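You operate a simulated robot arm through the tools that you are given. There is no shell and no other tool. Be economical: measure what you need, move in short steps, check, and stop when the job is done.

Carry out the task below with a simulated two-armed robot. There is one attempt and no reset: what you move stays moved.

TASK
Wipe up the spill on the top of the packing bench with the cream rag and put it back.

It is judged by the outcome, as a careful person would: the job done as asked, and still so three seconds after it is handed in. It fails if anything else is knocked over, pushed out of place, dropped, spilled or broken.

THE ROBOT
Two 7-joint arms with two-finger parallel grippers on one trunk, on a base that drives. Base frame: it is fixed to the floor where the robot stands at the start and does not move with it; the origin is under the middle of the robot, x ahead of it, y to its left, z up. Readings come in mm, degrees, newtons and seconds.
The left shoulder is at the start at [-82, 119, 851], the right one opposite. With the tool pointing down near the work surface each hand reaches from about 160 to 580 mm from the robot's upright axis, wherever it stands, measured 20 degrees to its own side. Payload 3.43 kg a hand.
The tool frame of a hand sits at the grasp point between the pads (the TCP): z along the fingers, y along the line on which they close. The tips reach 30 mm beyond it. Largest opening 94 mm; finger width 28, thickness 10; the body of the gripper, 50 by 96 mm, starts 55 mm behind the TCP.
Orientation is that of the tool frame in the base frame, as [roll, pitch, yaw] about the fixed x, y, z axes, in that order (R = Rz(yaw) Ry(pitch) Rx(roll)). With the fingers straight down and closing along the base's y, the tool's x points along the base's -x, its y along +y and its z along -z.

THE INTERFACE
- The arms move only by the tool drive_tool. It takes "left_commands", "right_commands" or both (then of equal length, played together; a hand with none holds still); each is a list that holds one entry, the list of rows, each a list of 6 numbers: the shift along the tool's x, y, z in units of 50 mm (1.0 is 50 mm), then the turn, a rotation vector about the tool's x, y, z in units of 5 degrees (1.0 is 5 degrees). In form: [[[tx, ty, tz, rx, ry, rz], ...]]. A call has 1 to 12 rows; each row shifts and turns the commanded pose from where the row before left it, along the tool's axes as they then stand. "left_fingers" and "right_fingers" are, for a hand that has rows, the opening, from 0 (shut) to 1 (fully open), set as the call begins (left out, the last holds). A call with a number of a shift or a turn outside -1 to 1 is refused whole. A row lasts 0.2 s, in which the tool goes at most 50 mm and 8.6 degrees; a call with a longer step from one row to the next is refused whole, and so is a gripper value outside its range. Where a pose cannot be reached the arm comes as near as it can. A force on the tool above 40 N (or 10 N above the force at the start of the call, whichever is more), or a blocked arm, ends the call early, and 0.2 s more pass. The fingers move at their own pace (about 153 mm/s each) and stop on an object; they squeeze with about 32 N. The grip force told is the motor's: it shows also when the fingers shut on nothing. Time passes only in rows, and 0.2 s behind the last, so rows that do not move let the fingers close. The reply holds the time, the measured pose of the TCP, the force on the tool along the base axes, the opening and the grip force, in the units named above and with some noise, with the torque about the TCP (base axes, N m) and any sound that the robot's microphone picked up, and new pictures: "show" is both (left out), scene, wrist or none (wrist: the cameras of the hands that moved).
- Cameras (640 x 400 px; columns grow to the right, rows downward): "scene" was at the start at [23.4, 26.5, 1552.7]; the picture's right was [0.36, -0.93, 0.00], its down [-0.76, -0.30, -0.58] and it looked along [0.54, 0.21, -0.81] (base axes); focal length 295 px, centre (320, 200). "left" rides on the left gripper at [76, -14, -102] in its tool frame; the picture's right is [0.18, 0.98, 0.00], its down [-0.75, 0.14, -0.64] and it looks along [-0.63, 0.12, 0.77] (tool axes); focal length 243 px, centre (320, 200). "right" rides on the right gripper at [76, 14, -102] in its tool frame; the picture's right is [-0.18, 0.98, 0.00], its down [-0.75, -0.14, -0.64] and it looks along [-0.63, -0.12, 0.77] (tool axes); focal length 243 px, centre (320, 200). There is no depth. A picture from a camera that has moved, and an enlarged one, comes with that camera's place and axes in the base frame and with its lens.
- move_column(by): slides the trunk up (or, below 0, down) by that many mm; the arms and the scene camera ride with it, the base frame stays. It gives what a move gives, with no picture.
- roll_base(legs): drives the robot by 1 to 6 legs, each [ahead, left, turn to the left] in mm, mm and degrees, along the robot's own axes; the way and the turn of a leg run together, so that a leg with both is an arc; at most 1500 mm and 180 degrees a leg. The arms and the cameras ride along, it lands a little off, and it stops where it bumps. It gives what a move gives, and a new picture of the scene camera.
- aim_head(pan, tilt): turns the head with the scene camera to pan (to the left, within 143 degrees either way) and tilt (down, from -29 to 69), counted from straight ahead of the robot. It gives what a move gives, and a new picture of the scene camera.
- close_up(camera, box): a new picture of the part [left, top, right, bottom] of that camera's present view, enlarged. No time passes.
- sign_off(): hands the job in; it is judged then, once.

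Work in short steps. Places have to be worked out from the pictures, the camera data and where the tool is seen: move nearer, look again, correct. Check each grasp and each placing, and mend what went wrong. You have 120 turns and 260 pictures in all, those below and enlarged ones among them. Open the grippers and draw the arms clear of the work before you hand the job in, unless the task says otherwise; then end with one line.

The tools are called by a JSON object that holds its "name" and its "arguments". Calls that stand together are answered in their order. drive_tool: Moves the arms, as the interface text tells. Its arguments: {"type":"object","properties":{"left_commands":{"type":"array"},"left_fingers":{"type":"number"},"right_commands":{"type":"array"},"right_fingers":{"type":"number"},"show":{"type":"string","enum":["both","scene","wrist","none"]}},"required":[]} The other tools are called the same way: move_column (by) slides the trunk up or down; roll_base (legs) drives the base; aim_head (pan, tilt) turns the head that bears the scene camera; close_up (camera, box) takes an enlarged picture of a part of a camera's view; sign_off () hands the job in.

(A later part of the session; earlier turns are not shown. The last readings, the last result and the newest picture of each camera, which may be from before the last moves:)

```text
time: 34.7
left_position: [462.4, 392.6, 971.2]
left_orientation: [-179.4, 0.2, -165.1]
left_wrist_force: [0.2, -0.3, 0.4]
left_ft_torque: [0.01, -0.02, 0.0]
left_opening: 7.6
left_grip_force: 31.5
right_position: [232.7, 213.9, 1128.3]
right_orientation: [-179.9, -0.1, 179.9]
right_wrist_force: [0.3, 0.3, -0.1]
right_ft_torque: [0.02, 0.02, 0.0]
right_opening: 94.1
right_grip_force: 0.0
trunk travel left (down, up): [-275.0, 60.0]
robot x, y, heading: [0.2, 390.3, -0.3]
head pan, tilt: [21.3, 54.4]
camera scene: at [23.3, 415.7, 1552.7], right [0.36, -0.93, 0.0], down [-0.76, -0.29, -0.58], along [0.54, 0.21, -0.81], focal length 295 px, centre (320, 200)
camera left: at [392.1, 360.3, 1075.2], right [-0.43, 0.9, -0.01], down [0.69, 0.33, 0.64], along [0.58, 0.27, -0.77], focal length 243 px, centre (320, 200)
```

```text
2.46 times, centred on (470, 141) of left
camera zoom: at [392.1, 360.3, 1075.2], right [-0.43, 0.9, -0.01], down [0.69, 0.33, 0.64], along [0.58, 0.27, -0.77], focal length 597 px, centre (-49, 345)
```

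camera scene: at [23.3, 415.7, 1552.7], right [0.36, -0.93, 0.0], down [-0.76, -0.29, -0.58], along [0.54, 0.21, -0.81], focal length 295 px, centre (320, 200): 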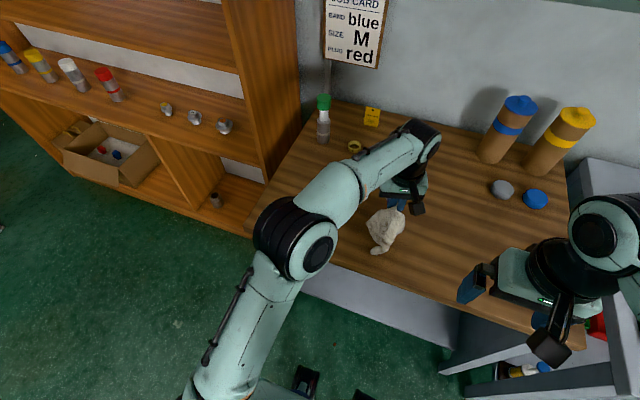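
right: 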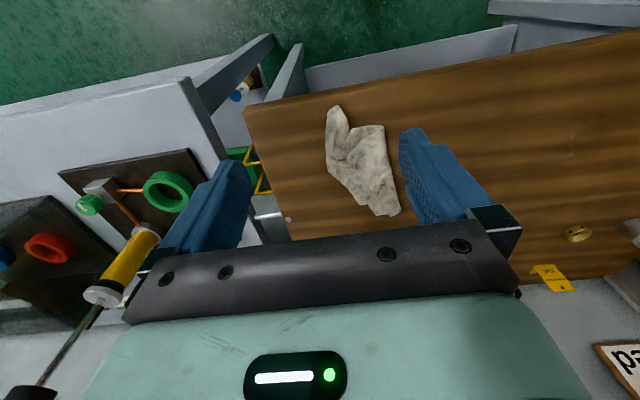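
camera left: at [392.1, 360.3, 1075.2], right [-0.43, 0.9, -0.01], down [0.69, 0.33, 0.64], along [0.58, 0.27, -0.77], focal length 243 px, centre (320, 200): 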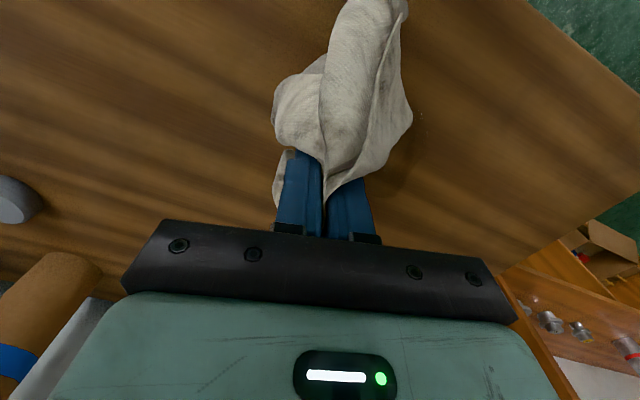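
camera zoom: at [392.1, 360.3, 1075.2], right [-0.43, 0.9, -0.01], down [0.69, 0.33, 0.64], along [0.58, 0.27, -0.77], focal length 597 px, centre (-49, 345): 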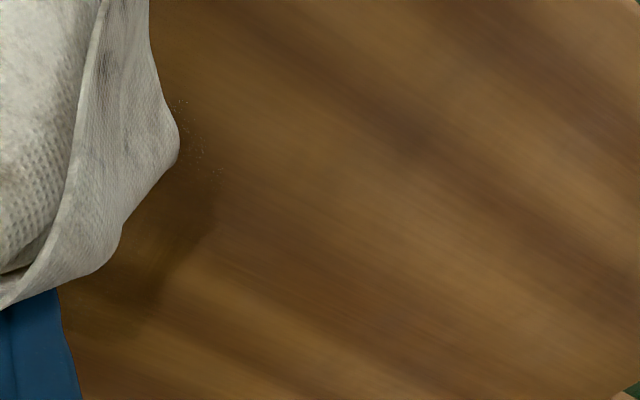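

A dark patch with specks is still visible beside the rag, possibly partly shadow. I'll move the hand further right for a clean view.

{"name": "drive_tool", "arguments": {"left_commands": [[[0.2, -0.9, -0.3, 0, 0, 0], [0.2, -0.9, -0.3, 0, 0, 0], [0.2, -0.9, 0, 0, 0, 0], [0, 0, 0, 0, 0, 0]]], "show": "none"}}

{"name": "close_up", "arguments": {"camera": "left", "box": [390, 50, 640, 206]}}

{"name": "close_up", "arguments": {"camera": "scene", "box": [250, 120, 450, 245]}}

```text
time: 35.7
left_position: [457.1, 284.3, 996.6]
left_orientation: [-179.6, 0.2, -165.2]
left_wrist_force: [0.0, 1.0, -0.4]
left_ft_torque: [0.02, -0.03, -0.06]
left_opening: 7.7
left_grip_force: 32.0
left hand out of reach, approached as far as the arm can: row 3
right_position: [232.7, 214.0, 1127.2]
right_orientation: [180.0, 0.0, 179.9]
right_wrist_force: [-0.3, -0.5, 0.6]
right_ft_torque: [0.02, 0.0, -0.02]
right_opening: 94.1
right_grip_force: 0.0
trunk travel left (down, up): [-275.0, 60.0]
robot x, y, heading: [2.0, 388.2, -0.1]
head pan, tilt: [21.3, 54.4]
```

```text
2.56 times, centred on (515, 128) of left
camera zoom: at [386.7, 252.0, 1101.5], right [-0.43, 0.9, -0.01], down [0.69, 0.33, 0.64], along [0.58, 0.27, -0.77], focal length 621 px, centre (-179, 384)
```

zoom: 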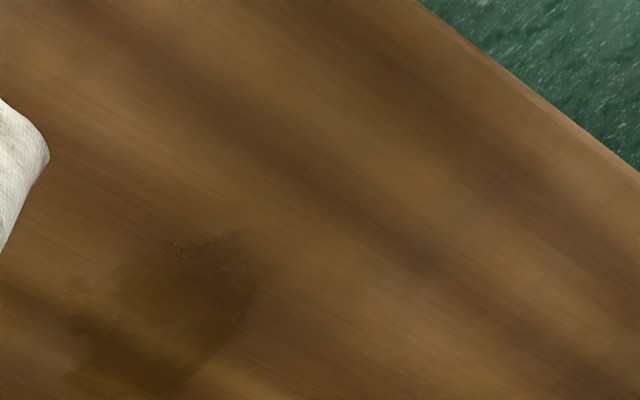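

```text
3.20 times, centred on (350, 182) of scene
camera zoom: at [23.9, 414.7, 1552.7], right [0.36, -0.93, 0.0], down [-0.76, -0.29, -0.58], along [0.54, 0.21, -0.81], focal length 944 px, centre (224, 256)
```

zoom: 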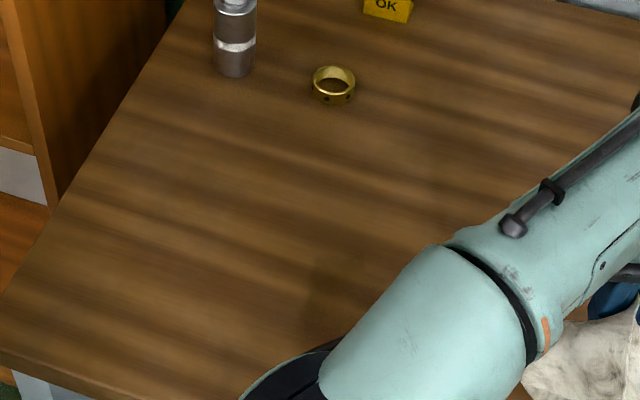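

The patch still spans about x 430–520, y 430–512. The right wrist camera should have a clear view too, so I'll check how much is left.

{"name": "close_up", "arguments": {"camera": "right", "box": [390, 110, 570, 222]}}

```text
3.56 times, centred on (480, 166) of right
camera zoom: at [156.2, 228.4, 1231.5], right [0.19, 0.98, 0.0], down [0.75, -0.14, 0.64], along [0.63, -0.12, -0.77], focal length 863 px, centre (-249, 321)
```

zoom: 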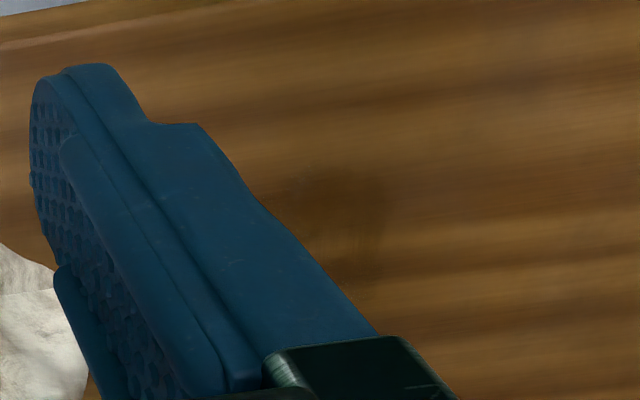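

The spill remains; the rag's bulk trails on the near side of the fingers, so it mostly missed the patch. I'll go back over it and make strokes with the fingers further forward so the bulk passes over the spill.

{"name": "drive_tool", "arguments": {"left_commands": [[[-0.2, 0.86, 0.2, 0, 0, 0], [-0.2, 0.86, 0.2, 0, 0, 0], [-0.2, 0.86, 0.2, 0, 0, 0], [-0.2, 0.84, 0.2, 0, 0, 0], [0, 0, 0, 0, 0, 0]]], "show": "wrist"}}

```text
time: 36.9
left_position: [452.6, 458.4, 955.7]
left_orientation: [-179.5, 0.1, -165.3]
left_wrist_force: [0.2, 0.1, 0.9]
left_ft_torque: [0.0, 0.0, 0.01]
left_opening: 7.7
left_grip_force: 32.5
right_position: [232.8, 212.7, 1129.4]
right_orientation: [-180.0, -0.1, 179.9]
right_wrist_force: [-0.3, 0.1, -0.2]
right_ft_torque: [0.0, -0.01, -0.01]
right_opening: 93.8
right_grip_force: 0.1
trunk travel left (down, up): [-275.0, 60.0]
robot x, y, heading: [0.2, 388.5, -0.1]
head pan, tilt: [21.3, 54.4]
camera left: at [381.2, 426.6, 1058.8], right [-0.43, 0.9, -0.01], down [0.69, 0.33, 0.64], along [0.58, 0.27, -0.77], focal length 243 px, centre (320, 200)
```

left: 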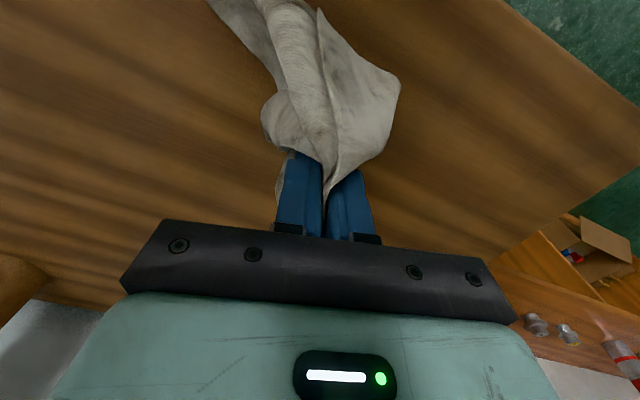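

Arm healthy. I'll lower until just above touching and do forward/back strokes dragging the rag bulk across.

{"name": "drive_tool", "arguments": {"left_commands": [[[0, 0, 0.75, 0, 0, 0], [0, 0, 0.72, 0, 0, 0], [-0.8, -0.3, 0, 0, 0, 0], [-0.8, 0, 0, 0, 0, 0], [0, 0.5, 0, 0, 0, 0], [0.8, 0, 0, 0, 0, 0], [0.8, 0, 0, 0, 0, 0], [0, 0.5, 0, 0, 0, 0], [-0.8, 0, 0, 0, 0, 0], [-0.8, 0, 0, 0, 0, 0], [0, 0, 0, 0, 0, 0]]], "show": "wrist"}}

{"name": "drive_tool", "arguments": {"left_commands": [[[0, -0.8, 0, 0, 0, 0], [0, -0.8, 0, 0, 0, 0], [0, 0.8, 0, 0, 0, 0], [0, 0.8, 0, 0, 0, 0], [0.4, 0, 0, 0, 0, 0], [0, -0.8, 0, 0, 0, 0], [0, -0.8, 0, 0, 0, 0], [0.4, 0, 0, 0, 0, 0], [0, 0.8, 0, 0, 0, 0], [0, 0.8, 0, 0, 0, 0], [0, 0, 0, 0, 0, 0]]], "show": "wrist"}}

```text
time: 39.3
left_position: [519.6, 511.3, 880.0]
left_orientation: [-179.5, 0.0, -165.3]
left_wrist_force: [-0.5, -0.4, 0.1]
left_ft_torque: [0.01, -0.04, -0.02]
left_opening: 7.9
left_grip_force: 32.0
right_position: [232.6, 215.0, 1129.1]
right_orientation: [179.9, 0.1, 179.9]
right_wrist_force: [-0.2, 0.0, 0.1]
right_ft_torque: [-0.02, -0.02, 0.01]
right_opening: 93.9
right_grip_force: 0.0
trunk travel left (down, up): [-275.0, 60.0]
robot x, y, heading: [-0.9, 388.8, -0.1]
head pan, tilt: [21.3, 54.4]
camera left: at [448.9, 479.6, 983.9], right [-0.43, 0.9, -0.01], down [0.69, 0.33, 0.64], along [0.58, 0.27, -0.77], focal length 243 px, centre (320, 200)
```

left: 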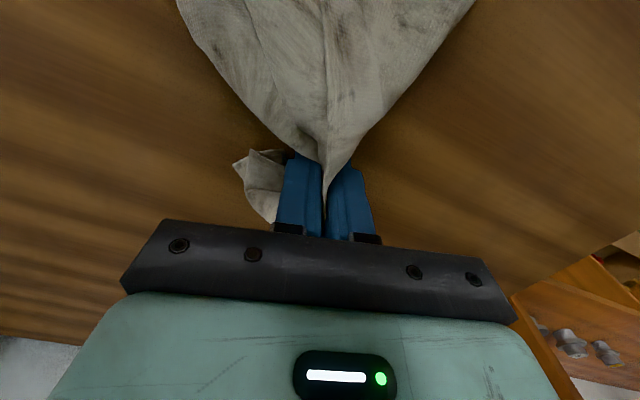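

```text
time: 41.7
left_position: [481.4, 502.0, 880.4]
left_orientation: [-179.6, 0.0, -165.3]
left_wrist_force: [0.8, -0.5, 0.0]
left_ft_torque: [0.03, -0.01, -0.02]
left_opening: 7.6
left_grip_force: 31.7
right_position: [232.6, 213.4, 1129.1]
right_orientation: [-180.0, 0.0, 180.0]
right_wrist_force: [-0.2, 0.6, -0.6]
right_ft_torque: [0.0, 0.03, 0.01]
right_opening: 94.3
right_grip_force: 0.0
trunk travel left (down, up): [-275.0, 60.0]
robot x, y, heading: [-3.0, 389.7, -0.2]
head pan, tilt: [21.3, 54.4]
camera left: at [410.1, 470.0, 984.0], right [-0.43, 0.9, -0.01], down [0.69, 0.33, 0.64], along [0.58, 0.27, -0.77], focal length 243 px, centre (320, 200)
```

left: 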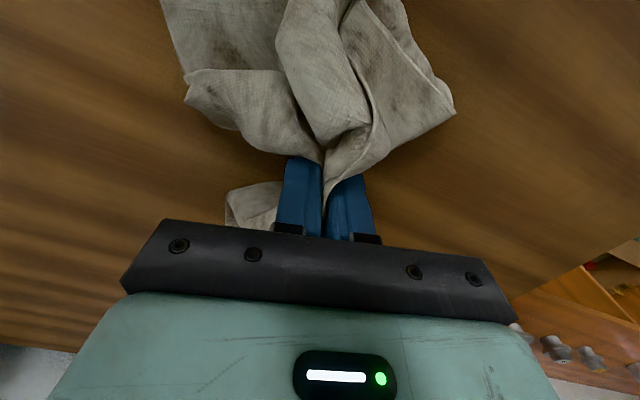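

The rag drags flat nicely. I'll lift and step right to inspect the spot.

{"name": "drive_tool", "arguments": {"left_commands": [[[0, 0, -0.7, 0, 0, 0], [0.2, -0.7, -0.6, 0, 0, 0], [0.2, -0.8, -0.4, 0, 0, 0], [0.2, -0.9, 0, 0, 0, 0], [0, -0.7, 0, 0, 0, 0], [0, 0, 0, 0, 0, 0]]], "show": "none"}}

{"name": "close_up", "arguments": {"camera": "left", "box": [360, 60, 616, 220]}}

{"name": "close_up", "arguments": {"camera": "right", "box": [390, 110, 570, 222]}}

```text
time: 43.1
left_position: [493.0, 344.3, 967.7]
left_orientation: [-179.5, 0.1, -165.2]
left_wrist_force: [0.3, -0.5, -0.1]
left_ft_torque: [0.0, -0.02, 0.0]
left_opening: 8.0
left_grip_force: 32.7
right_position: [233.4, 214.1, 1129.8]
right_orientation: [-179.9, 0.0, 179.8]
right_wrist_force: [0.3, 0.6, 0.5]
right_ft_torque: [0.01, -0.01, 0.01]
right_opening: 93.7
right_grip_force: 0.1
trunk travel left (down, up): [-275.0, 60.0]
robot x, y, heading: [4.4, 386.4, 0.1]
head pan, tilt: [21.3, 54.4]
```

```text
2.50 times, centred on (488, 140) of left
camera zoom: at [422.4, 312.5, 1071.0], right [-0.43, 0.9, -0.01], down [0.69, 0.33, 0.64], along [0.58, 0.27, -0.77], focal length 606 px, centre (-100, 350)
```

zoom: 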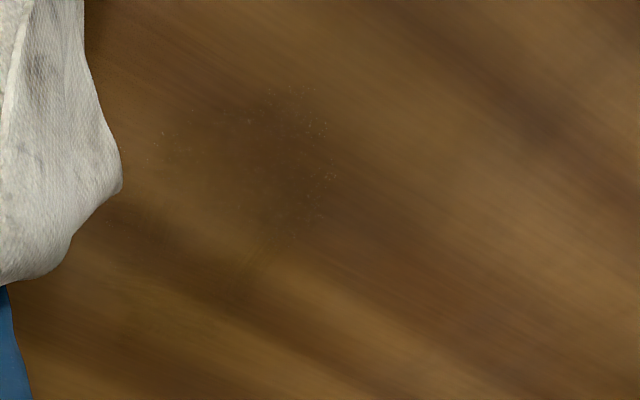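

```text
3.56 times, centred on (480, 166) of right
camera zoom: at [155.6, 229.1, 1231.7], right [0.19, 0.98, 0.0], down [0.75, -0.14, 0.64], along [0.63, -0.12, -0.77], focal length 863 px, centre (-249, 321)
```

zoom: 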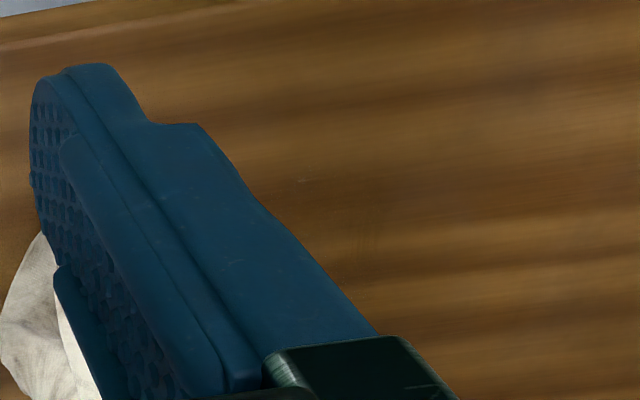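

The spill has largely faded, with a thin residue left at about x 430–500, y 430–510. I'll do another two passes of the same kind.

{"name": "drive_tool", "arguments": {"left_commands": [[[0.1, 0.9, 0.2, 0, 0, 0], [0.1, 0.9, 0.3, 0, 0, 0], [0.1, 0, 0.6, 0, 0, 0], [0, 0, 0.65, 0, 0, 0], [-0.8, -0.3, 0, 0, 0, 0], [-0.8, 0, 0, 0, 0, 0], [0, 0.4, 0, 0, 0, 0], [0.8, 0, 0, 0, 0, 0], [0.8, 0, 0, 0, 0, 0], [0, 0.4, 0, 0, 0, 0], [-0.8, 0, 0, 0, 0, 0], [-0.8, 0, 0, 0, 0, 0]]], "show": "none"}}

{"name": "drive_tool", "arguments": {"left_commands": [[[0, 0.4, 0, 0, 0, 0], [0.8, 0, 0, 0, 0, 0], [0.8, 0, 0, 0, 0, 0], [0, -0.8, 0, 0, 0, 0], [-0.8, 0, 0, 0, 0, 0], [-0.8, 0, 0, 0, 0, 0], [0, -0.6, 0, 0, 0, 0], [0.4, 0, 0, 0, 0, 0], [0, 0.8, 0, 0, 0, 0], [0, 0.8, 0, 0, 0, 0], [0.4, 0, 0, 0, 0, 0], [0, -0.8, 0, 0, 0, 0]]], "show": "wrist"}}

```text
time: 44.5
left_position: [531.7, 434.3, 881.2]
left_orientation: [-179.3, -0.2, -165.4]
left_wrist_force: [-6.4, -0.7, 7.4]
left_ft_torque: [0.06, 0.14, 0.12]
left_opening: 7.7
left_grip_force: 32.2
right_position: [233.1, 214.2, 1129.3]
right_orientation: [-180.0, 0.0, 179.7]
right_wrist_force: [0.2, -0.1, -0.3]
right_ft_torque: [-0.03, -0.03, 0.0]
right_opening: 94.0
right_grip_force: 0.1
trunk travel left (down, up): [-275.0, 60.0]
robot x, y, heading: [-0.3, 390.1, 0.1]
head pan, tilt: [21.3, 54.4]
stopped in row 7 (left hand): the force on the tool passed its limit at 53 N (the readings are from after the stop); the commanded pose is now the measured one
```

```text
time: 45.9
left_position: [521.4, 409.1, 879.8]
left_orientation: [-179.4, -1.6, -165.6]
left_wrist_force: [-6.0, 0.1, 5.4]
left_ft_torque: [0.09, 0.08, 0.07]
left_opening: 7.3
left_grip_force: 32.4
right_position: [231.6, 213.1, 1129.7]
right_orientation: [-180.0, 0.0, 179.7]
right_wrist_force: [0.2, -1.0, -0.1]
right_ft_torque: [0.02, 0.01, 0.0]
right_opening: 94.2
right_grip_force: 0.1
trunk travel left (down, up): [-275.0, 60.0]
robot x, y, heading: [-0.0, 389.3, -0.2]
head pan, tilt: [21.3, 54.4]
stopped in row 6 (left hand): the force on the tool passed its limit at 76 N (the readings are from after the stop); the commanded pose is now the measured one
camera left: at [452.8, 378.3, 986.3], right [-0.42, 0.91, -0.01], down [0.71, 0.33, 0.62], along [0.56, 0.26, -0.78], focal length 243 px, centre (320, 200)
```

left: 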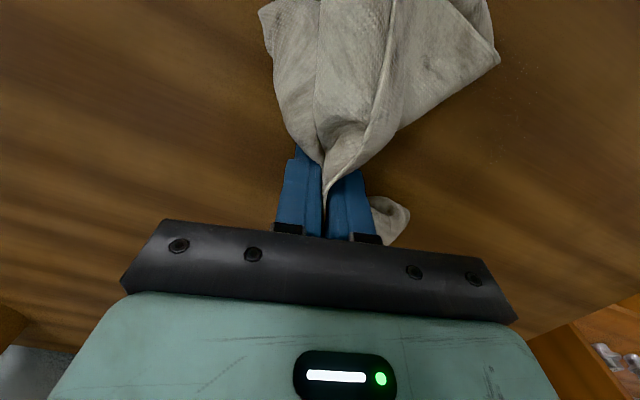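

Force stops again as I was slightly too low. I'll rise 2 mm, level the pitch, and continue with sideways strokes here, with the rag bulk over the residue.

{"name": "drive_tool", "arguments": {"left_commands": [[[0, 0, -0.06, 0, -0.3, 0], [-0.1, 0.8, 0, 0, 0, 0], [-0.1, 0.8, 0, 0, 0, 0], [-0.1, 0.8, 0, 0, 0, 0], [0.4, 0, 0, 0, 0, 0], [0, -0.8, 0, 0, 0, 0], [0, -0.8, 0, 0, 0, 0], [-0.3, 0, 0, 0, 0, 0], [0, 0.8, 0, 0, 0, 0], [0, 0.8, 0, 0, 0, 0], [0.8, 0, 0, 0, 0, 0], [0, 0, 0, 0, 0, 0]]], "show": "none"}}

{"name": "drive_tool", "arguments": {"left_commands": [[[0, -0.5, 0, 0, 0, 0], [-0.8, 0, 0, 0, 0, 0], [-0.6, 0, 0, 0, 0, 0], [0, -0.5, 0, 0, 0, 0], [0.8, 0, 0, 0, 0, 0], [0.6, 0, 0, 0, 0, 0], [0, -0.5, 0, 0, 0, 0], [-0.8, 0, 0, 0, 0, 0], [-0.6, 0, 0, 0, 0, 0], [0, 0.8, 0, 0, 0, 0], [0.6, 0.3, 0, 0, 0, 0], [0, 0, 0, 0, 0, 0]]], "show": "none"}}

```text
time: 48.5
left_position: [462.3, 519.6, 880.2]
left_orientation: [-179.4, -0.2, -165.6]
left_wrist_force: [0.0, 0.2, 0.1]
left_ft_torque: [-0.04, 0.02, -0.01]
left_opening: 7.8
left_grip_force: 32.3
right_position: [233.5, 213.8, 1127.7]
right_orientation: [-180.0, 0.1, 179.8]
right_wrist_force: [-0.4, -0.2, -0.2]
right_ft_torque: [-0.02, -0.02, -0.02]
right_opening: 93.6
right_grip_force: 0.1
trunk travel left (down, up): [-275.0, 60.0]
robot x, y, heading: [0.5, 388.7, -0.3]
head pan, tilt: [21.3, 54.4]
```

```text
time: 51.1
left_position: [505.5, 510.5, 881.9]
left_orientation: [-179.4, 0.0, -165.6]
left_wrist_force: [-0.2, 0.7, 0.0]
left_ft_torque: [0.01, 0.03, -0.02]
left_opening: 7.4
left_grip_force: 31.8
right_position: [234.0, 213.0, 1129.8]
right_orientation: [180.0, -0.1, 179.8]
right_wrist_force: [-0.2, 0.2, 0.2]
right_ft_torque: [-0.01, 0.03, 0.0]
right_opening: 94.0
right_grip_force: 0.0
trunk travel left (down, up): [-275.0, 60.0]
robot x, y, heading: [2.3, 385.4, -0.0]
head pan, tilt: [21.3, 54.4]
```

Smooth passes this time. I'll lift, step right and inspect again.

{"name": "drive_tool", "arguments": {"left_commands": [[[0.2, 0, -0.7, 0, 0, 0], [0.2, -0.7, -0.6, 0, 0, 0], [0.2, -0.8, -0.4, 0, 0, 0], [0.2, -0.9, 0, 0, 0, 0], [0, -0.7, 0, 0, 0, 0], [0, 0, 0, 0, 0, 0]]], "show": "wrist"}}

{"name": "close_up", "arguments": {"camera": "left", "box": [360, 60, 616, 220]}}

{"name": "close_up", "arguments": {"camera": "right", "box": [390, 110, 570, 222]}}

```text
time: 52.5
left_position: [502.3, 351.0, 963.8]
left_orientation: [-179.4, -0.1, -165.5]
left_wrist_force: [-0.2, -0.4, -0.5]
left_ft_torque: [-0.01, 0.0, -0.01]
left_opening: 7.6
left_grip_force: 32.0
left hand out of reach, approached as far as the arm can: row 5
right_position: [232.9, 214.7, 1128.3]
right_orientation: [179.9, 0.0, 179.8]
right_wrist_force: [0.4, 0.9, 0.1]
right_ft_torque: [-0.01, -0.01, 0.02]
right_opening: 94.1
right_grip_force: 0.1
trunk travel left (down, up): [-275.0, 60.0]
robot x, y, heading: [-0.5, 386.5, 0.0]
head pan, tilt: [21.3, 54.4]
camera left: at [432.0, 320.1, 1068.4], right [-0.42, 0.91, -0.01], down [0.69, 0.33, 0.64], along [0.58, 0.26, -0.77], focal length 243 px, centre (320, 200)
```

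left: 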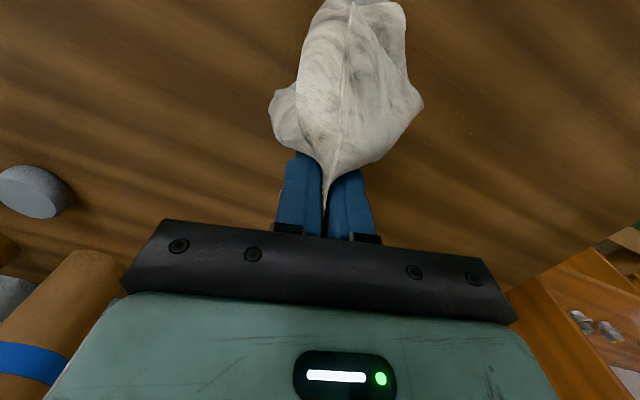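

```text
2.50 times, centred on (488, 140) of left
camera zoom: at [432.0, 320.1, 1068.4], right [-0.42, 0.91, -0.01], down [0.69, 0.33, 0.64], along [0.58, 0.26, -0.77], focal length 606 px, centre (-100, 350)
```

zoom: 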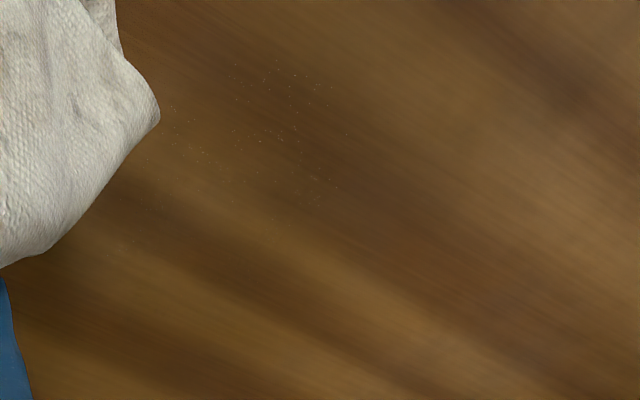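

```text
3.56 times, centred on (480, 166) of right
camera zoom: at [155.4, 228.5, 1231.5], right [0.19, 0.98, 0.0], down [0.75, -0.14, 0.64], along [0.63, -0.12, -0.77], focal length 863 px, centre (-249, 321)
```

zoom: 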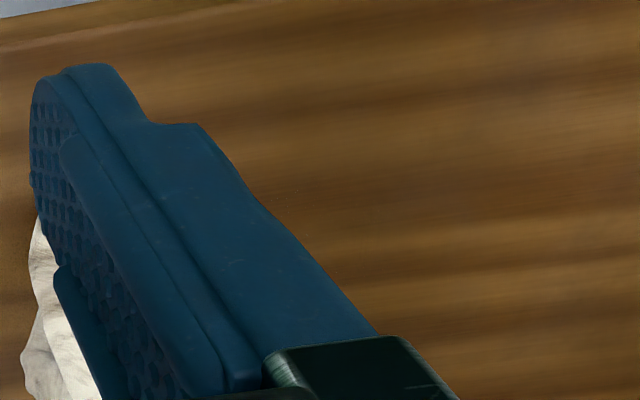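

Only a sprinkle of tiny droplets remains at x 430–470, y 430–505. One more set of passes over that area.

{"name": "drive_tool", "arguments": {"left_commands": [[[0.1, 0.8, 0, 0, 0, 0], [0, 0.8, 0.3, 0, 0, 0], [0.2, 0, 0.7, 0, 0, 0], [0, 0, 0.62, 0, 0, 0], [-0.7, -0.4, 0, 0, 0, 0], [-0.4, 0, 0, 0, 0, 0], [0, 0.8, 0, 0, 0, 0], [0, 0.8, 0, 0, 0, 0], [0.4, 0, 0, 0, 0, 0], [0, -0.8, 0, 0, 0, 0], [0, -0.8, 0, 0, 0, 0], [0, 0, 0, 0, 0, 0]]], "show": "none"}}

{"name": "drive_tool", "arguments": {"left_commands": [[[0.4, 0, 0, 0, 0, 0], [0, 0.8, 0, 0, 0, 0], [0, 0.8, 0, 0, 0, 0], [0.4, 0, 0, 0, 0, 0], [0, -0.8, 0, 0, 0, 0], [0, -0.8, 0, 0, 0, 0], [0.4, 0, 0, 0, 0, 0], [0, 0.8, 0, 0, 0, 0], [0, 0.8, 0, 0, 0, 0], [-0.8, 0, 0, 0, 0, 0], [-0.8, 0, 0, 0, 0, 0], [0, 0, 0, 0, 0, 0]]], "show": "wrist"}}

```text
time: 55.1
left_position: [506.2, 412.5, 886.1]
left_orientation: [-179.3, -0.1, -165.5]
left_wrist_force: [-0.6, 0.1, -0.9]
left_ft_torque: [-0.02, -0.01, 0.02]
left_opening: 7.8
left_grip_force: 32.2
right_position: [232.4, 215.0, 1128.8]
right_orientation: [-179.9, 0.0, 179.8]
right_wrist_force: [-0.7, -0.3, 0.0]
right_ft_torque: [0.01, 0.02, 0.0]
right_opening: 93.8
right_grip_force: 0.1
trunk travel left (down, up): [-275.0, 60.0]
robot x, y, heading: [-0.4, 385.7, -0.2]
head pan, tilt: [21.3, 54.4]
```

```text
time: 57.7
left_position: [504.6, 495.2, 882.7]
left_orientation: [-179.4, 0.0, -165.6]
left_wrist_force: [0.0, -0.2, 0.9]
left_ft_torque: [0.0, -0.02, 0.01]
left_opening: 7.6
left_grip_force: 32.6
right_position: [232.0, 211.2, 1128.7]
right_orientation: [180.0, 0.0, 179.8]
right_wrist_force: [-0.3, 0.3, -0.3]
right_ft_torque: [0.01, -0.02, 0.01]
right_opening: 94.0
right_grip_force: 0.0
trunk travel left (down, up): [-275.0, 60.0]
robot x, y, heading: [-1.7, 390.0, -0.0]
head pan, tilt: [21.3, 54.4]
camera left: at [433.5, 463.8, 986.6], right [-0.42, 0.91, -0.01], down [0.69, 0.33, 0.64], along [0.58, 0.26, -0.77], focal length 243 px, centre (320, 200)
```

left: 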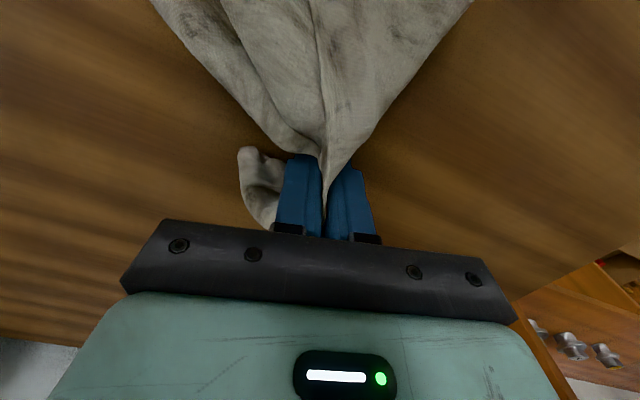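

I'll lift and inspect again.

{"name": "drive_tool", "arguments": {"left_commands": [[[0.2, 0, -0.7, 0, 0, 0], [0.2, -0.7, -0.6, 0, 0, 0], [0.3, -0.8, -0.4, 0, 0, 0], [0.3, -0.8, 0, 0, 0, 0], [0.2, -0.4, 0, 0, 0, 0], [0, 0, 0, 0, 0, 0]]], "show": "none"}}

{"name": "close_up", "arguments": {"camera": "left", "box": [360, 40, 616, 200]}}

{"name": "close_up", "arguments": {"camera": "left", "box": [400, 40, 528, 120]}}

```text
time: 59.1
left_position: [480.9, 350.9, 969.7]
left_orientation: [-179.5, -0.1, -165.6]
left_wrist_force: [-0.6, 1.4, 0.0]
left_ft_torque: [0.0, 0.01, 0.04]
left_opening: 7.8
left_grip_force: 32.3
right_position: [233.1, 212.4, 1128.3]
right_orientation: [179.9, 0.1, 179.8]
right_wrist_force: [-0.2, -0.4, -0.4]
right_ft_torque: [0.0, 0.01, -0.01]
right_opening: 93.8
right_grip_force: 0.2
trunk travel left (down, up): [-275.0, 60.0]
robot x, y, heading: [-0.5, 387.6, -0.4]
head pan, tilt: [21.3, 54.4]
```

```text
2.50 times, centred on (488, 120) of left
camera zoom: at [409.9, 319.6, 1072.9], right [-0.42, 0.91, -0.01], down [0.69, 0.33, 0.64], along [0.58, 0.26, -0.77], focal length 606 px, centre (-100, 400)
```

zoom: 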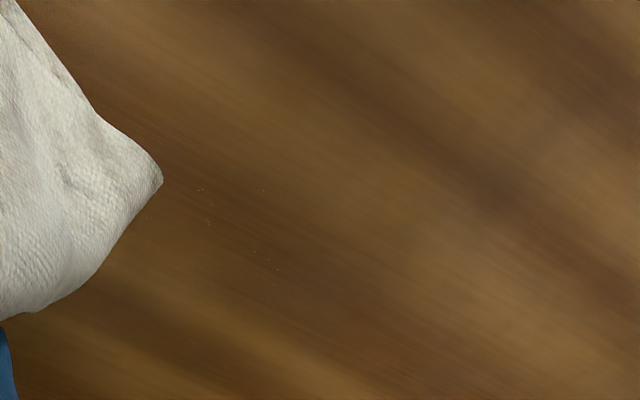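

```text
5.00 times, centred on (464, 80) of left
camera zoom: at [409.9, 319.6, 1072.9], right [-0.42, 0.91, -0.01], down [0.69, 0.33, 0.64], along [0.58, 0.26, -0.77], focal length 1213 px, centre (-400, 800)
```

zoom: 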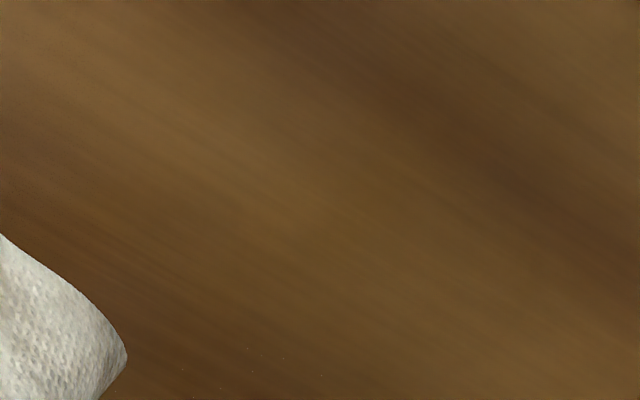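

A handful of specks remain around (445, 455–500). One last set of strokes there.

{"name": "drive_tool", "arguments": {"left_commands": [[[0.1, 0.8, 0.2, 0, 0, 0], [0.1, 0.8, 0.3, 0, 0, 0], [0, 0, 0.65, 0, 0, 0], [0, 0, 0.62, 0, 0, 0], [-0.8, 0, 0, 0, 0, 0], [-0.8, 0, 0, 0, 0, 0], [0, 0.5, 0, 0, 0, 0], [0.8, 0, 0, 0, 0, 0], [0.8, 0, 0, 0, 0, 0], [0, 0.5, 0, 0, 0, 0], [-0.8, 0, 0, 0, 0, 0], [-0.8, 0, 0, 0, 0, 0]]], "show": "none"}}

{"name": "drive_tool", "arguments": {"left_commands": [[[0, -0.8, 0, 0, 0, 0], [0, -0.8, 0, 0, 0, 0], [0.4, 0, 0, 0, 0, 0], [0, 0.8, 0, 0, 0, 0], [0, 0.8, 0, 0, 0, 0], [0.4, 0, 0, 0, 0, 0], [0, -0.8, 0, 0, 0, 0], [0, -0.8, 0, 0, 0, 0], [-0.6, 0.4, 0, 0, 0, 0], [-0.6, 0, 0, 0, 0, 0], [0, 0.6, 0, 0, 0, 0], [0, 0, 0, 0, 0, 0]]], "show": "none"}}

{"name": "drive_tool", "arguments": {"left_commands": [[[0.2, 0, -0.7, 0, 0, 0], [0.2, -0.7, -0.6, 0, 0, 0], [0.3, -0.8, -0.4, 0, 0, 0], [0.3, -0.8, 0, 0, 0, 0], [0, 0, 0, 0, 0, 0]]], "show": "wrist"}}

{"name": "close_up", "arguments": {"camera": "left", "box": [350, 40, 606, 200]}}

```text
time: 61.7
left_position: [515.2, 492.7, 882.7]
left_orientation: [-179.4, 0.0, -165.6]
left_wrist_force: [0.0, 0.4, 0.5]
left_ft_torque: [-0.01, 0.01, 0.07]
left_opening: 7.9
left_grip_force: 31.8
right_position: [233.2, 213.6, 1127.3]
right_orientation: [-180.0, -0.1, 179.8]
right_wrist_force: [-0.4, -0.9, 0.3]
right_ft_torque: [0.01, 0.05, -0.01]
right_opening: 94.1
right_grip_force: 0.1
trunk travel left (down, up): [-275.0, 60.0]
robot x, y, heading: [-0.3, 388.9, -0.2]
head pan, tilt: [21.3, 54.4]
```

```text
time: 64.3
left_position: [539.0, 469.6, 881.0]
left_orientation: [-179.3, 0.4, -165.6]
left_wrist_force: [3.7, -6.0, 24.4]
left_ft_torque: [-0.39, 0.11, 0.13]
left_opening: 8.0
left_grip_force: 31.6
left hand out of reach, approached as far as the arm can: row 10
right_position: [232.3, 211.7, 1129.1]
right_orientation: [180.0, 0.0, 179.8]
right_wrist_force: [0.4, -0.3, -0.7]
right_ft_torque: [0.03, 0.0, 0.0]
right_opening: 93.8
right_grip_force: 0.1
trunk travel left (down, up): [-275.0, 60.0]
robot x, y, heading: [0.3, 385.6, -0.1]
head pan, tilt: [21.3, 54.4]
```

```text
time: 65.5
left_position: [502.5, 349.8, 959.7]
left_orientation: [-179.4, -0.1, -165.5]
left_wrist_force: [-0.8, 0.3, -0.2]
left_ft_torque: [-0.02, -0.02, 0.03]
left_opening: 7.8
left_grip_force: 32.0
left hand out of reach, approached as far as the arm can: row 3, 4
right_position: [233.0, 214.3, 1128.1]
right_orientation: [-180.0, 0.0, 179.9]
right_wrist_force: [-0.2, 0.0, -0.5]
right_ft_torque: [-0.03, -0.01, -0.04]
right_opening: 94.0
right_grip_force: 0.0
trunk travel left (down, up): [-275.0, 60.0]
robot x, y, heading: [-0.2, 390.3, -0.4]
head pan, tilt: [21.3, 54.4]
camera left: at [431.8, 318.2, 1063.7], right [-0.42, 0.91, -0.01], down [0.69, 0.33, 0.64], along [0.58, 0.26, -0.77], focal length 243 px, centre (320, 200)
```

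left: 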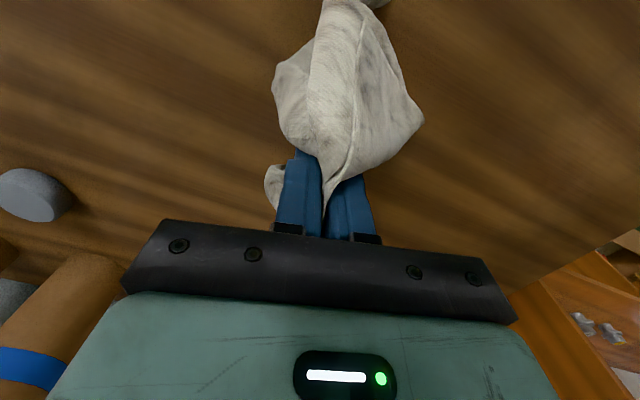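

```text
2.50 times, centred on (478, 120) of left
camera zoom: at [431.8, 318.2, 1063.7], right [-0.42, 0.91, -0.01], down [0.69, 0.33, 0.64], along [0.58, 0.26, -0.77], focal length 606 px, centre (-75, 400)
```

zoom: 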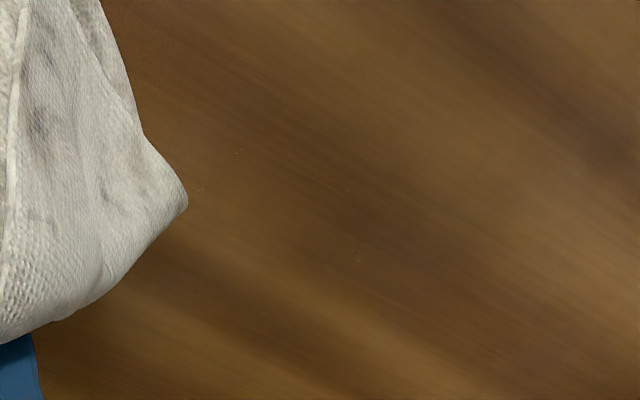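

Nearly spotless; three pin-point specks remain at its left and right edges. One last pair of wider sideways strokes to get them.

{"name": "drive_tool", "arguments": {"left_commands": [[[0.2, 0.7, 0.2, 0, 0, 0], [0.2, 0.6, 0.2, 0, 0, 0], [0, 0, 0.6, 0, 0, 0], [0, 0, 0.56, 0, 0, 0], [-0.1, 0.9, 0, 0, 0, 0], [-0.2, 0.9, 0, 0, 0, 0], [-0.2, 0.9, 0, 0, 0, 0], [0.4, 0, 0, 0, 0, 0], [0, -0.9, 0, 0, 0, 0], [0, -0.9, 0, 0, 0, 0], [0.1, -0.9, 0, 0, 0, 0], [0, 0, 0, 0, 0, 0]]], "show": "none"}}

{"name": "drive_tool", "arguments": {"left_commands": [[[0.3, 0, 0, 0, 0, 0], [-0.1, 0.9, 0, 0, 0, 0], [-0.2, 0.9, 0, 0, 0, 0], [-0.2, 0.9, 0, 0, 0, 0], [0.4, 0, 0, 0, 0, 0], [0.4, 0, 0, 0, 0, 0], [-0.6, 0, 0, 0, 0, 0], [-0.6, 0, 0, 0, 0, 0], [0.4, -0.6, 0, 0, 0, 0], [0.4, -0.8, 0, 0, 0, 0], [0, 0, 0, 0, 0, 0]]], "show": "none"}}

{"name": "drive_tool", "arguments": {"left_commands": [[[0.3, 0, -0.7, 0, 0, 0], [0.3, -0.7, -0.6, 0, 0, 0], [0.3, -0.6, -0.4, 0, 0, 0], [0, 0, 0, 0, 0, 0]]], "show": "wrist"}}

{"name": "close_up", "arguments": {"camera": "left", "box": [350, 40, 606, 200]}}

```text
time: 68.1
left_position: [534.1, 416.5, 902.6]
left_orientation: [-179.5, -0.1, -165.6]
left_wrist_force: [0.5, 0.2, -1.1]
left_ft_torque: [-0.02, 0.01, 0.03]
left_opening: 8.0
left_grip_force: 32.2
left hand out of reach, approached as far as the arm can: row 1, 2, 3, 4, 5, 6, 7, 8, 9, 10, 11
right_position: [233.0, 213.8, 1128.9]
right_orientation: [-179.9, 0.0, 179.8]
right_wrist_force: [-0.3, -0.7, 0.3]
right_ft_torque: [0.02, 0.01, -0.02]
right_opening: 94.0
right_grip_force: 0.0
trunk travel left (down, up): [-275.0, 60.0]
robot x, y, heading: [2.8, 389.5, -0.3]
head pan, tilt: [21.3, 54.4]
```

```text
time: 70.5
left_position: [534.0, 481.7, 908.4]
left_orientation: [-179.4, 0.1, -165.6]
left_wrist_force: [-0.4, 0.8, 0.1]
left_ft_torque: [-0.01, 0.0, 0.03]
left_opening: 7.9
left_grip_force: 32.1
left hand out of reach, approached as far as the arm can: row 1, 2, 3, 5, 6, 7, 8
right_position: [232.8, 212.9, 1128.2]
right_orientation: [180.0, 0.0, 179.8]
right_wrist_force: [-0.6, 0.3, 0.3]
right_ft_torque: [0.01, 0.0, -0.01]
right_opening: 94.3
right_grip_force: 0.3
trunk travel left (down, up): [-275.0, 60.0]
robot x, y, heading: [-1.5, 386.9, -0.1]
head pan, tilt: [21.3, 54.4]
```

```text
time: 71.5
left_position: [506.0, 406.1, 993.6]
left_orientation: [-179.4, 0.0, -165.7]
left_wrist_force: [0.7, 0.5, 0.3]
left_ft_torque: [-0.02, 0.01, -0.02]
left_opening: 7.9
left_grip_force: 32.4
right_position: [232.4, 213.2, 1127.6]
right_orientation: [179.9, 0.0, 179.8]
right_wrist_force: [0.4, 0.0, 0.1]
right_ft_torque: [-0.01, 0.02, 0.02]
right_opening: 93.7
right_grip_force: 0.0
trunk travel left (down, up): [-275.0, 60.0]
robot x, y, heading: [-3.8, 389.1, -0.2]
head pan, tilt: [21.3, 54.4]
camera left: at [435.3, 375.3, 1097.6], right [-0.42, 0.91, -0.01], down [0.69, 0.33, 0.64], along [0.58, 0.26, -0.77], focal length 243 px, centre (320, 200)
```

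left: 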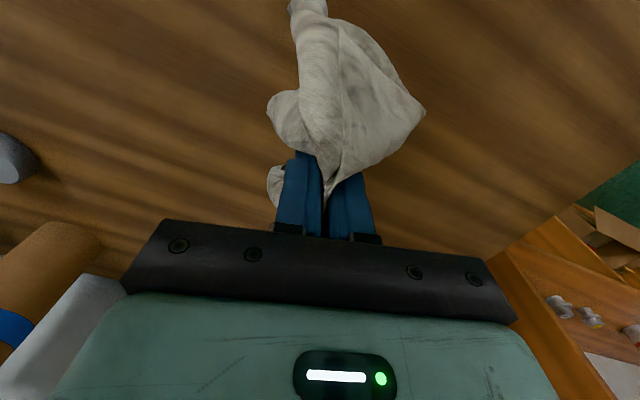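

```text
2.50 times, centred on (478, 120) of left
camera zoom: at [435.3, 375.3, 1097.6], right [-0.42, 0.91, -0.01], down [0.69, 0.33, 0.64], along [0.58, 0.26, -0.77], focal length 606 px, centre (-75, 400)
```

zoom: 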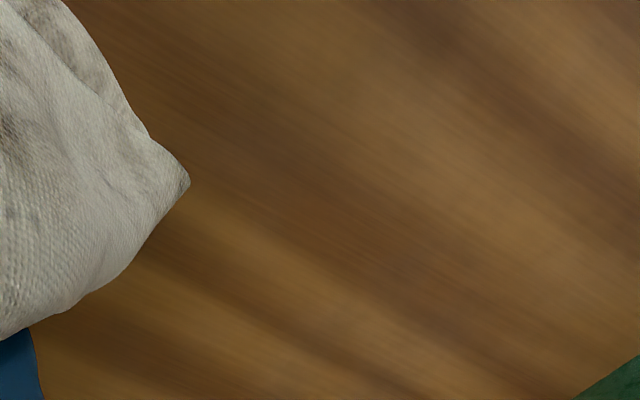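

The spot is clean and the arm is free again. Now I'll retract slightly and drive back right 350 mm to return the rag.

{"name": "drive_tool", "arguments": {"left_commands": [[[0.5, 0.5, 0, 0, 0, 0], [0, 0, 0, 0, 0, 0]]], "show": "none"}}

{"name": "roll_base", "arguments": {"legs": [[0, -350, 0]]}}

```text
time: 72.1
left_position: [476.1, 424.4, 995.0]
left_orientation: [-179.5, 0.0, -165.6]
left_wrist_force: [-0.3, 0.2, 0.0]
left_ft_torque: [0.0, 0.02, 0.01]
left_opening: 7.9
left_grip_force: 31.8
right_position: [232.5, 212.6, 1127.3]
right_orientation: [-179.9, -0.1, 179.8]
right_wrist_force: [0.1, 0.1, -0.7]
right_ft_torque: [0.0, 0.02, 0.01]
right_opening: 93.8
right_grip_force: 0.1
trunk travel left (down, up): [-275.0, 60.0]
robot x, y, heading: [2.0, 385.0, -0.2]
head pan, tilt: [21.3, 54.4]
```

```text
time: 75.8
left_position: [473.8, 70.7, 994.5]
left_orientation: [-179.4, 0.0, -165.5]
left_wrist_force: [-0.6, 0.3, 0.4]
left_ft_torque: [0.01, -0.03, 0.03]
left_opening: 8.1
left_grip_force: 31.9
right_position: [233.3, -142.7, 1127.2]
right_orientation: [180.0, 0.0, 180.0]
right_wrist_force: [0.1, -1.1, 0.3]
right_ft_torque: [-0.02, -0.01, 0.02]
right_opening: 94.2
right_grip_force: 0.1
trunk travel left (down, up): [-275.0, 60.0]
robot x, y, heading: [2.0, 33.7, 0.1]
head pan, tilt: [21.3, 54.4]
camera scene: at [22.5, 58.6, 1552.7], right [0.36, -0.93, 0.0], down [-0.76, -0.29, -0.58], along [0.54, 0.21, -0.81], focal length 295 px, centre (320, 200)
```

scene: 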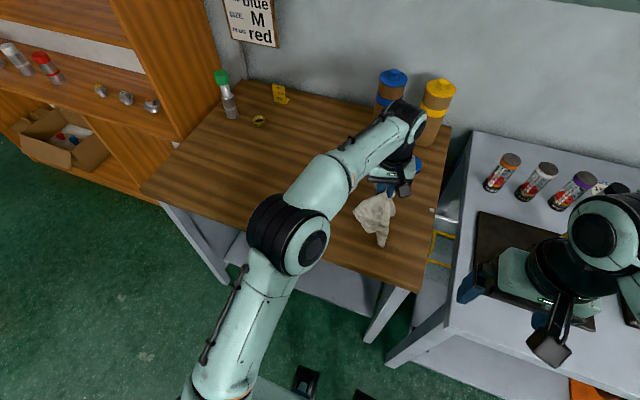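

I'll check the spill spot from the scene camera, and start laying the rag: lower near (430, 80), then drag along its original direction to (518, 117) so that it lies out flat.

{"name": "close_up", "arguments": {"camera": "scene", "box": [170, 120, 330, 220]}}

{"name": "drive_tool", "arguments": {"left_commands": [[[0.85, 0.4, 0, 0, 0, 0], [0, 0, 0.8, 0, 0, -0.85], [0, 0, 0.8, 0, 0, -0.85], [0, 0, 0.6, 0, 0, 0], [0, 0, 0, 0, 0, 0]]], "show": "wrist"}}

```text
4.00 times, centred on (250, 170) of scene
camera zoom: at [22.5, 58.6, 1552.7], right [0.36, -0.93, 0.0], down [-0.76, -0.29, -0.58], along [0.54, 0.21, -0.81], focal length 1180 px, centre (600, 320)
```

zoom: 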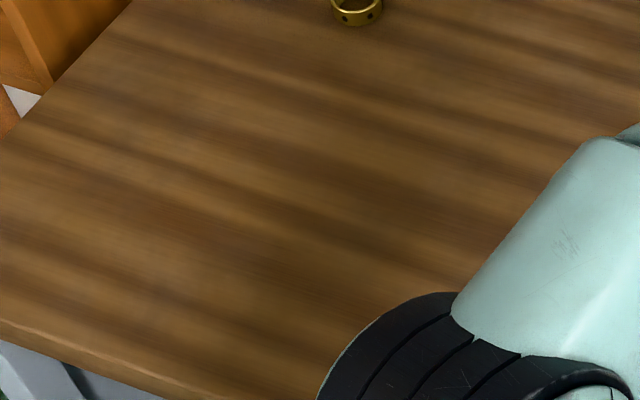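

```text
time: 77.0
left_position: [428.5, 77.7, 885.1]
left_orientation: [-179.4, -0.1, -157.1]
left_wrist_force: [-0.1, 0.8, -0.5]
left_ft_torque: [-0.01, -0.02, 0.01]
left_opening: 7.9
left_grip_force: 31.9
right_position: [232.7, -141.7, 1128.7]
right_orientation: [-180.0, 0.0, 179.9]
right_wrist_force: [0.5, -0.1, -0.1]
right_ft_torque: [0.04, -0.01, 0.01]
right_opening: 94.0
right_grip_force: 0.2
trunk travel left (down, up): [-275.0, 60.0]
robot x, y, heading: [-0.7, 31.1, -0.0]
head pan, tilt: [21.3, 54.4]
camera left: at [363.4, 36.3, 989.2], right [-0.55, 0.83, -0.01], down [0.64, 0.43, 0.64], along [0.54, 0.35, -0.77], focal length 243 px, centre (320, 200)
```

left: 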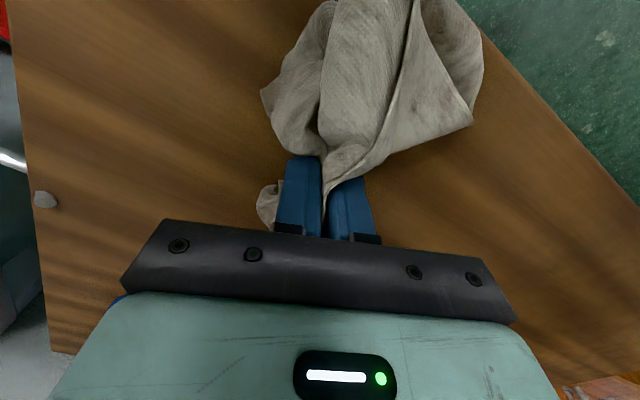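

The spill spot looks clean from the scene camera. Dragging forward ~97 mm to lay the rag out.

{"name": "drive_tool", "arguments": {"left_commands": [[[-0.2, 0, 0.05, 0, 0, 0], [-0.6, 0, 0, 0, 0, 0], [-0.6, 0, 0, 0, 0, 0], [-0.56, 0, 0, 0, 0, 0], [0, 0, 0, 0, 0, 0]]], "show": "both"}}

```text
time: 78.2
left_position: [517.4, 116.3, 883.7]
left_orientation: [-179.5, -0.1, -157.0]
left_wrist_force: [0.0, -0.3, 0.4]
left_ft_torque: [-0.01, -0.01, -0.03]
left_opening: 7.5
left_grip_force: 31.9
right_position: [232.1, -142.3, 1127.8]
right_orientation: [180.0, 0.0, 179.9]
right_wrist_force: [-0.2, -0.9, -0.3]
right_ft_torque: [0.03, -0.03, -0.01]
right_opening: 94.0
right_grip_force: 0.2
trunk travel left (down, up): [-275.0, 60.0]
robot x, y, heading: [2.6, 35.4, -0.2]
head pan, tilt: [21.3, 54.4]
camera scene: at [22.0, 58.6, 1552.7], right [0.36, -0.93, 0.0], down [-0.76, -0.29, -0.58], along [0.54, 0.21, -0.81], focal length 295 px, centre (320, 200)
camera left: at [454.0, 74.3, 986.4], right [-0.55, 0.83, -0.01], down [0.64, 0.43, 0.64], along [0.54, 0.35, -0.77], focal length 243 px, centre (320, 200)
```

scene: 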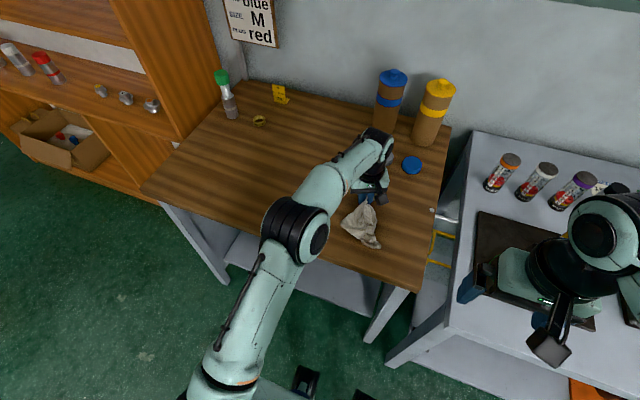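
left: 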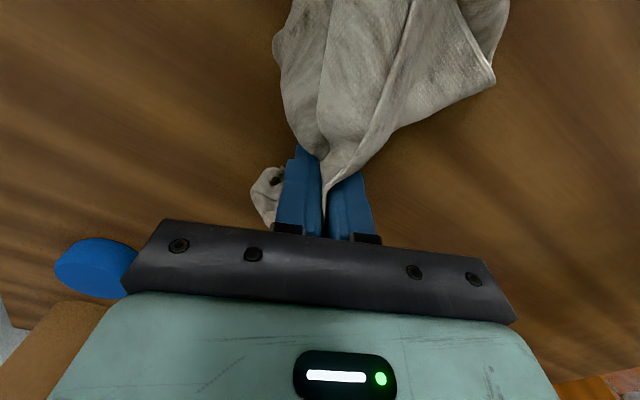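

The rag lies laid out in its original place. I'll release it, then rise.

{"name": "drive_tool", "arguments": {"left_commands": [[[0, 0, 0, 0, 0, 0], [0, 0, 0, 0, 0, 0], [0, 0, -0.3, 0, 0, 0], [0, 0, -0.6, 0, 0, 0], [0.4, 0, -0.6, 0, 0, 0], [0, 0, 0, 0, 0, 0]]], "left_fingers": 1, "show": "both"}}

```text
time: 79.6
left_position: [502.4, 109.8, 955.3]
left_orientation: [-179.6, -0.3, -157.0]
left_wrist_force: [0.7, 0.4, 0.1]
left_ft_torque: [0.02, 0.02, 0.04]
left_opening: 93.8
left_grip_force: 0.0
right_position: [232.7, -141.1, 1128.7]
right_orientation: [180.0, 0.0, 179.8]
right_wrist_force: [0.1, 0.8, -0.8]
right_ft_torque: [0.0, 0.03, -0.01]
right_opening: 93.8
right_grip_force: 0.1
trunk travel left (down, up): [-275.0, 60.0]
robot x, y, heading: [-1.0, 34.1, 0.1]
head pan, tilt: [21.3, 54.4]
camera scene: at [23.1, 58.9, 1552.7], right [0.36, -0.93, 0.0], down [-0.76, -0.29, -0.58], along [0.54, 0.21, -0.81], focal length 295 px, centre (320, 200)
camera left: at [436.4, 67.5, 1059.6], right [-0.55, 0.83, -0.01], down [0.64, 0.43, 0.64], along [0.54, 0.35, -0.77], focal length 243 px, centre (320, 200)
```

scene: 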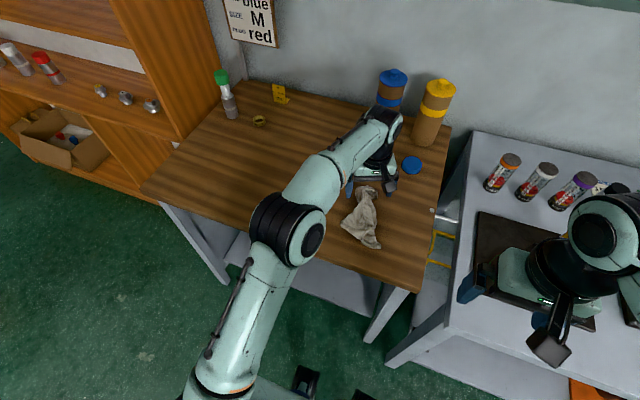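
left: 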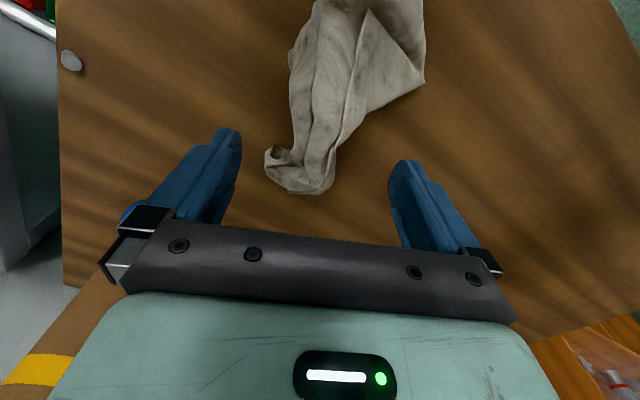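

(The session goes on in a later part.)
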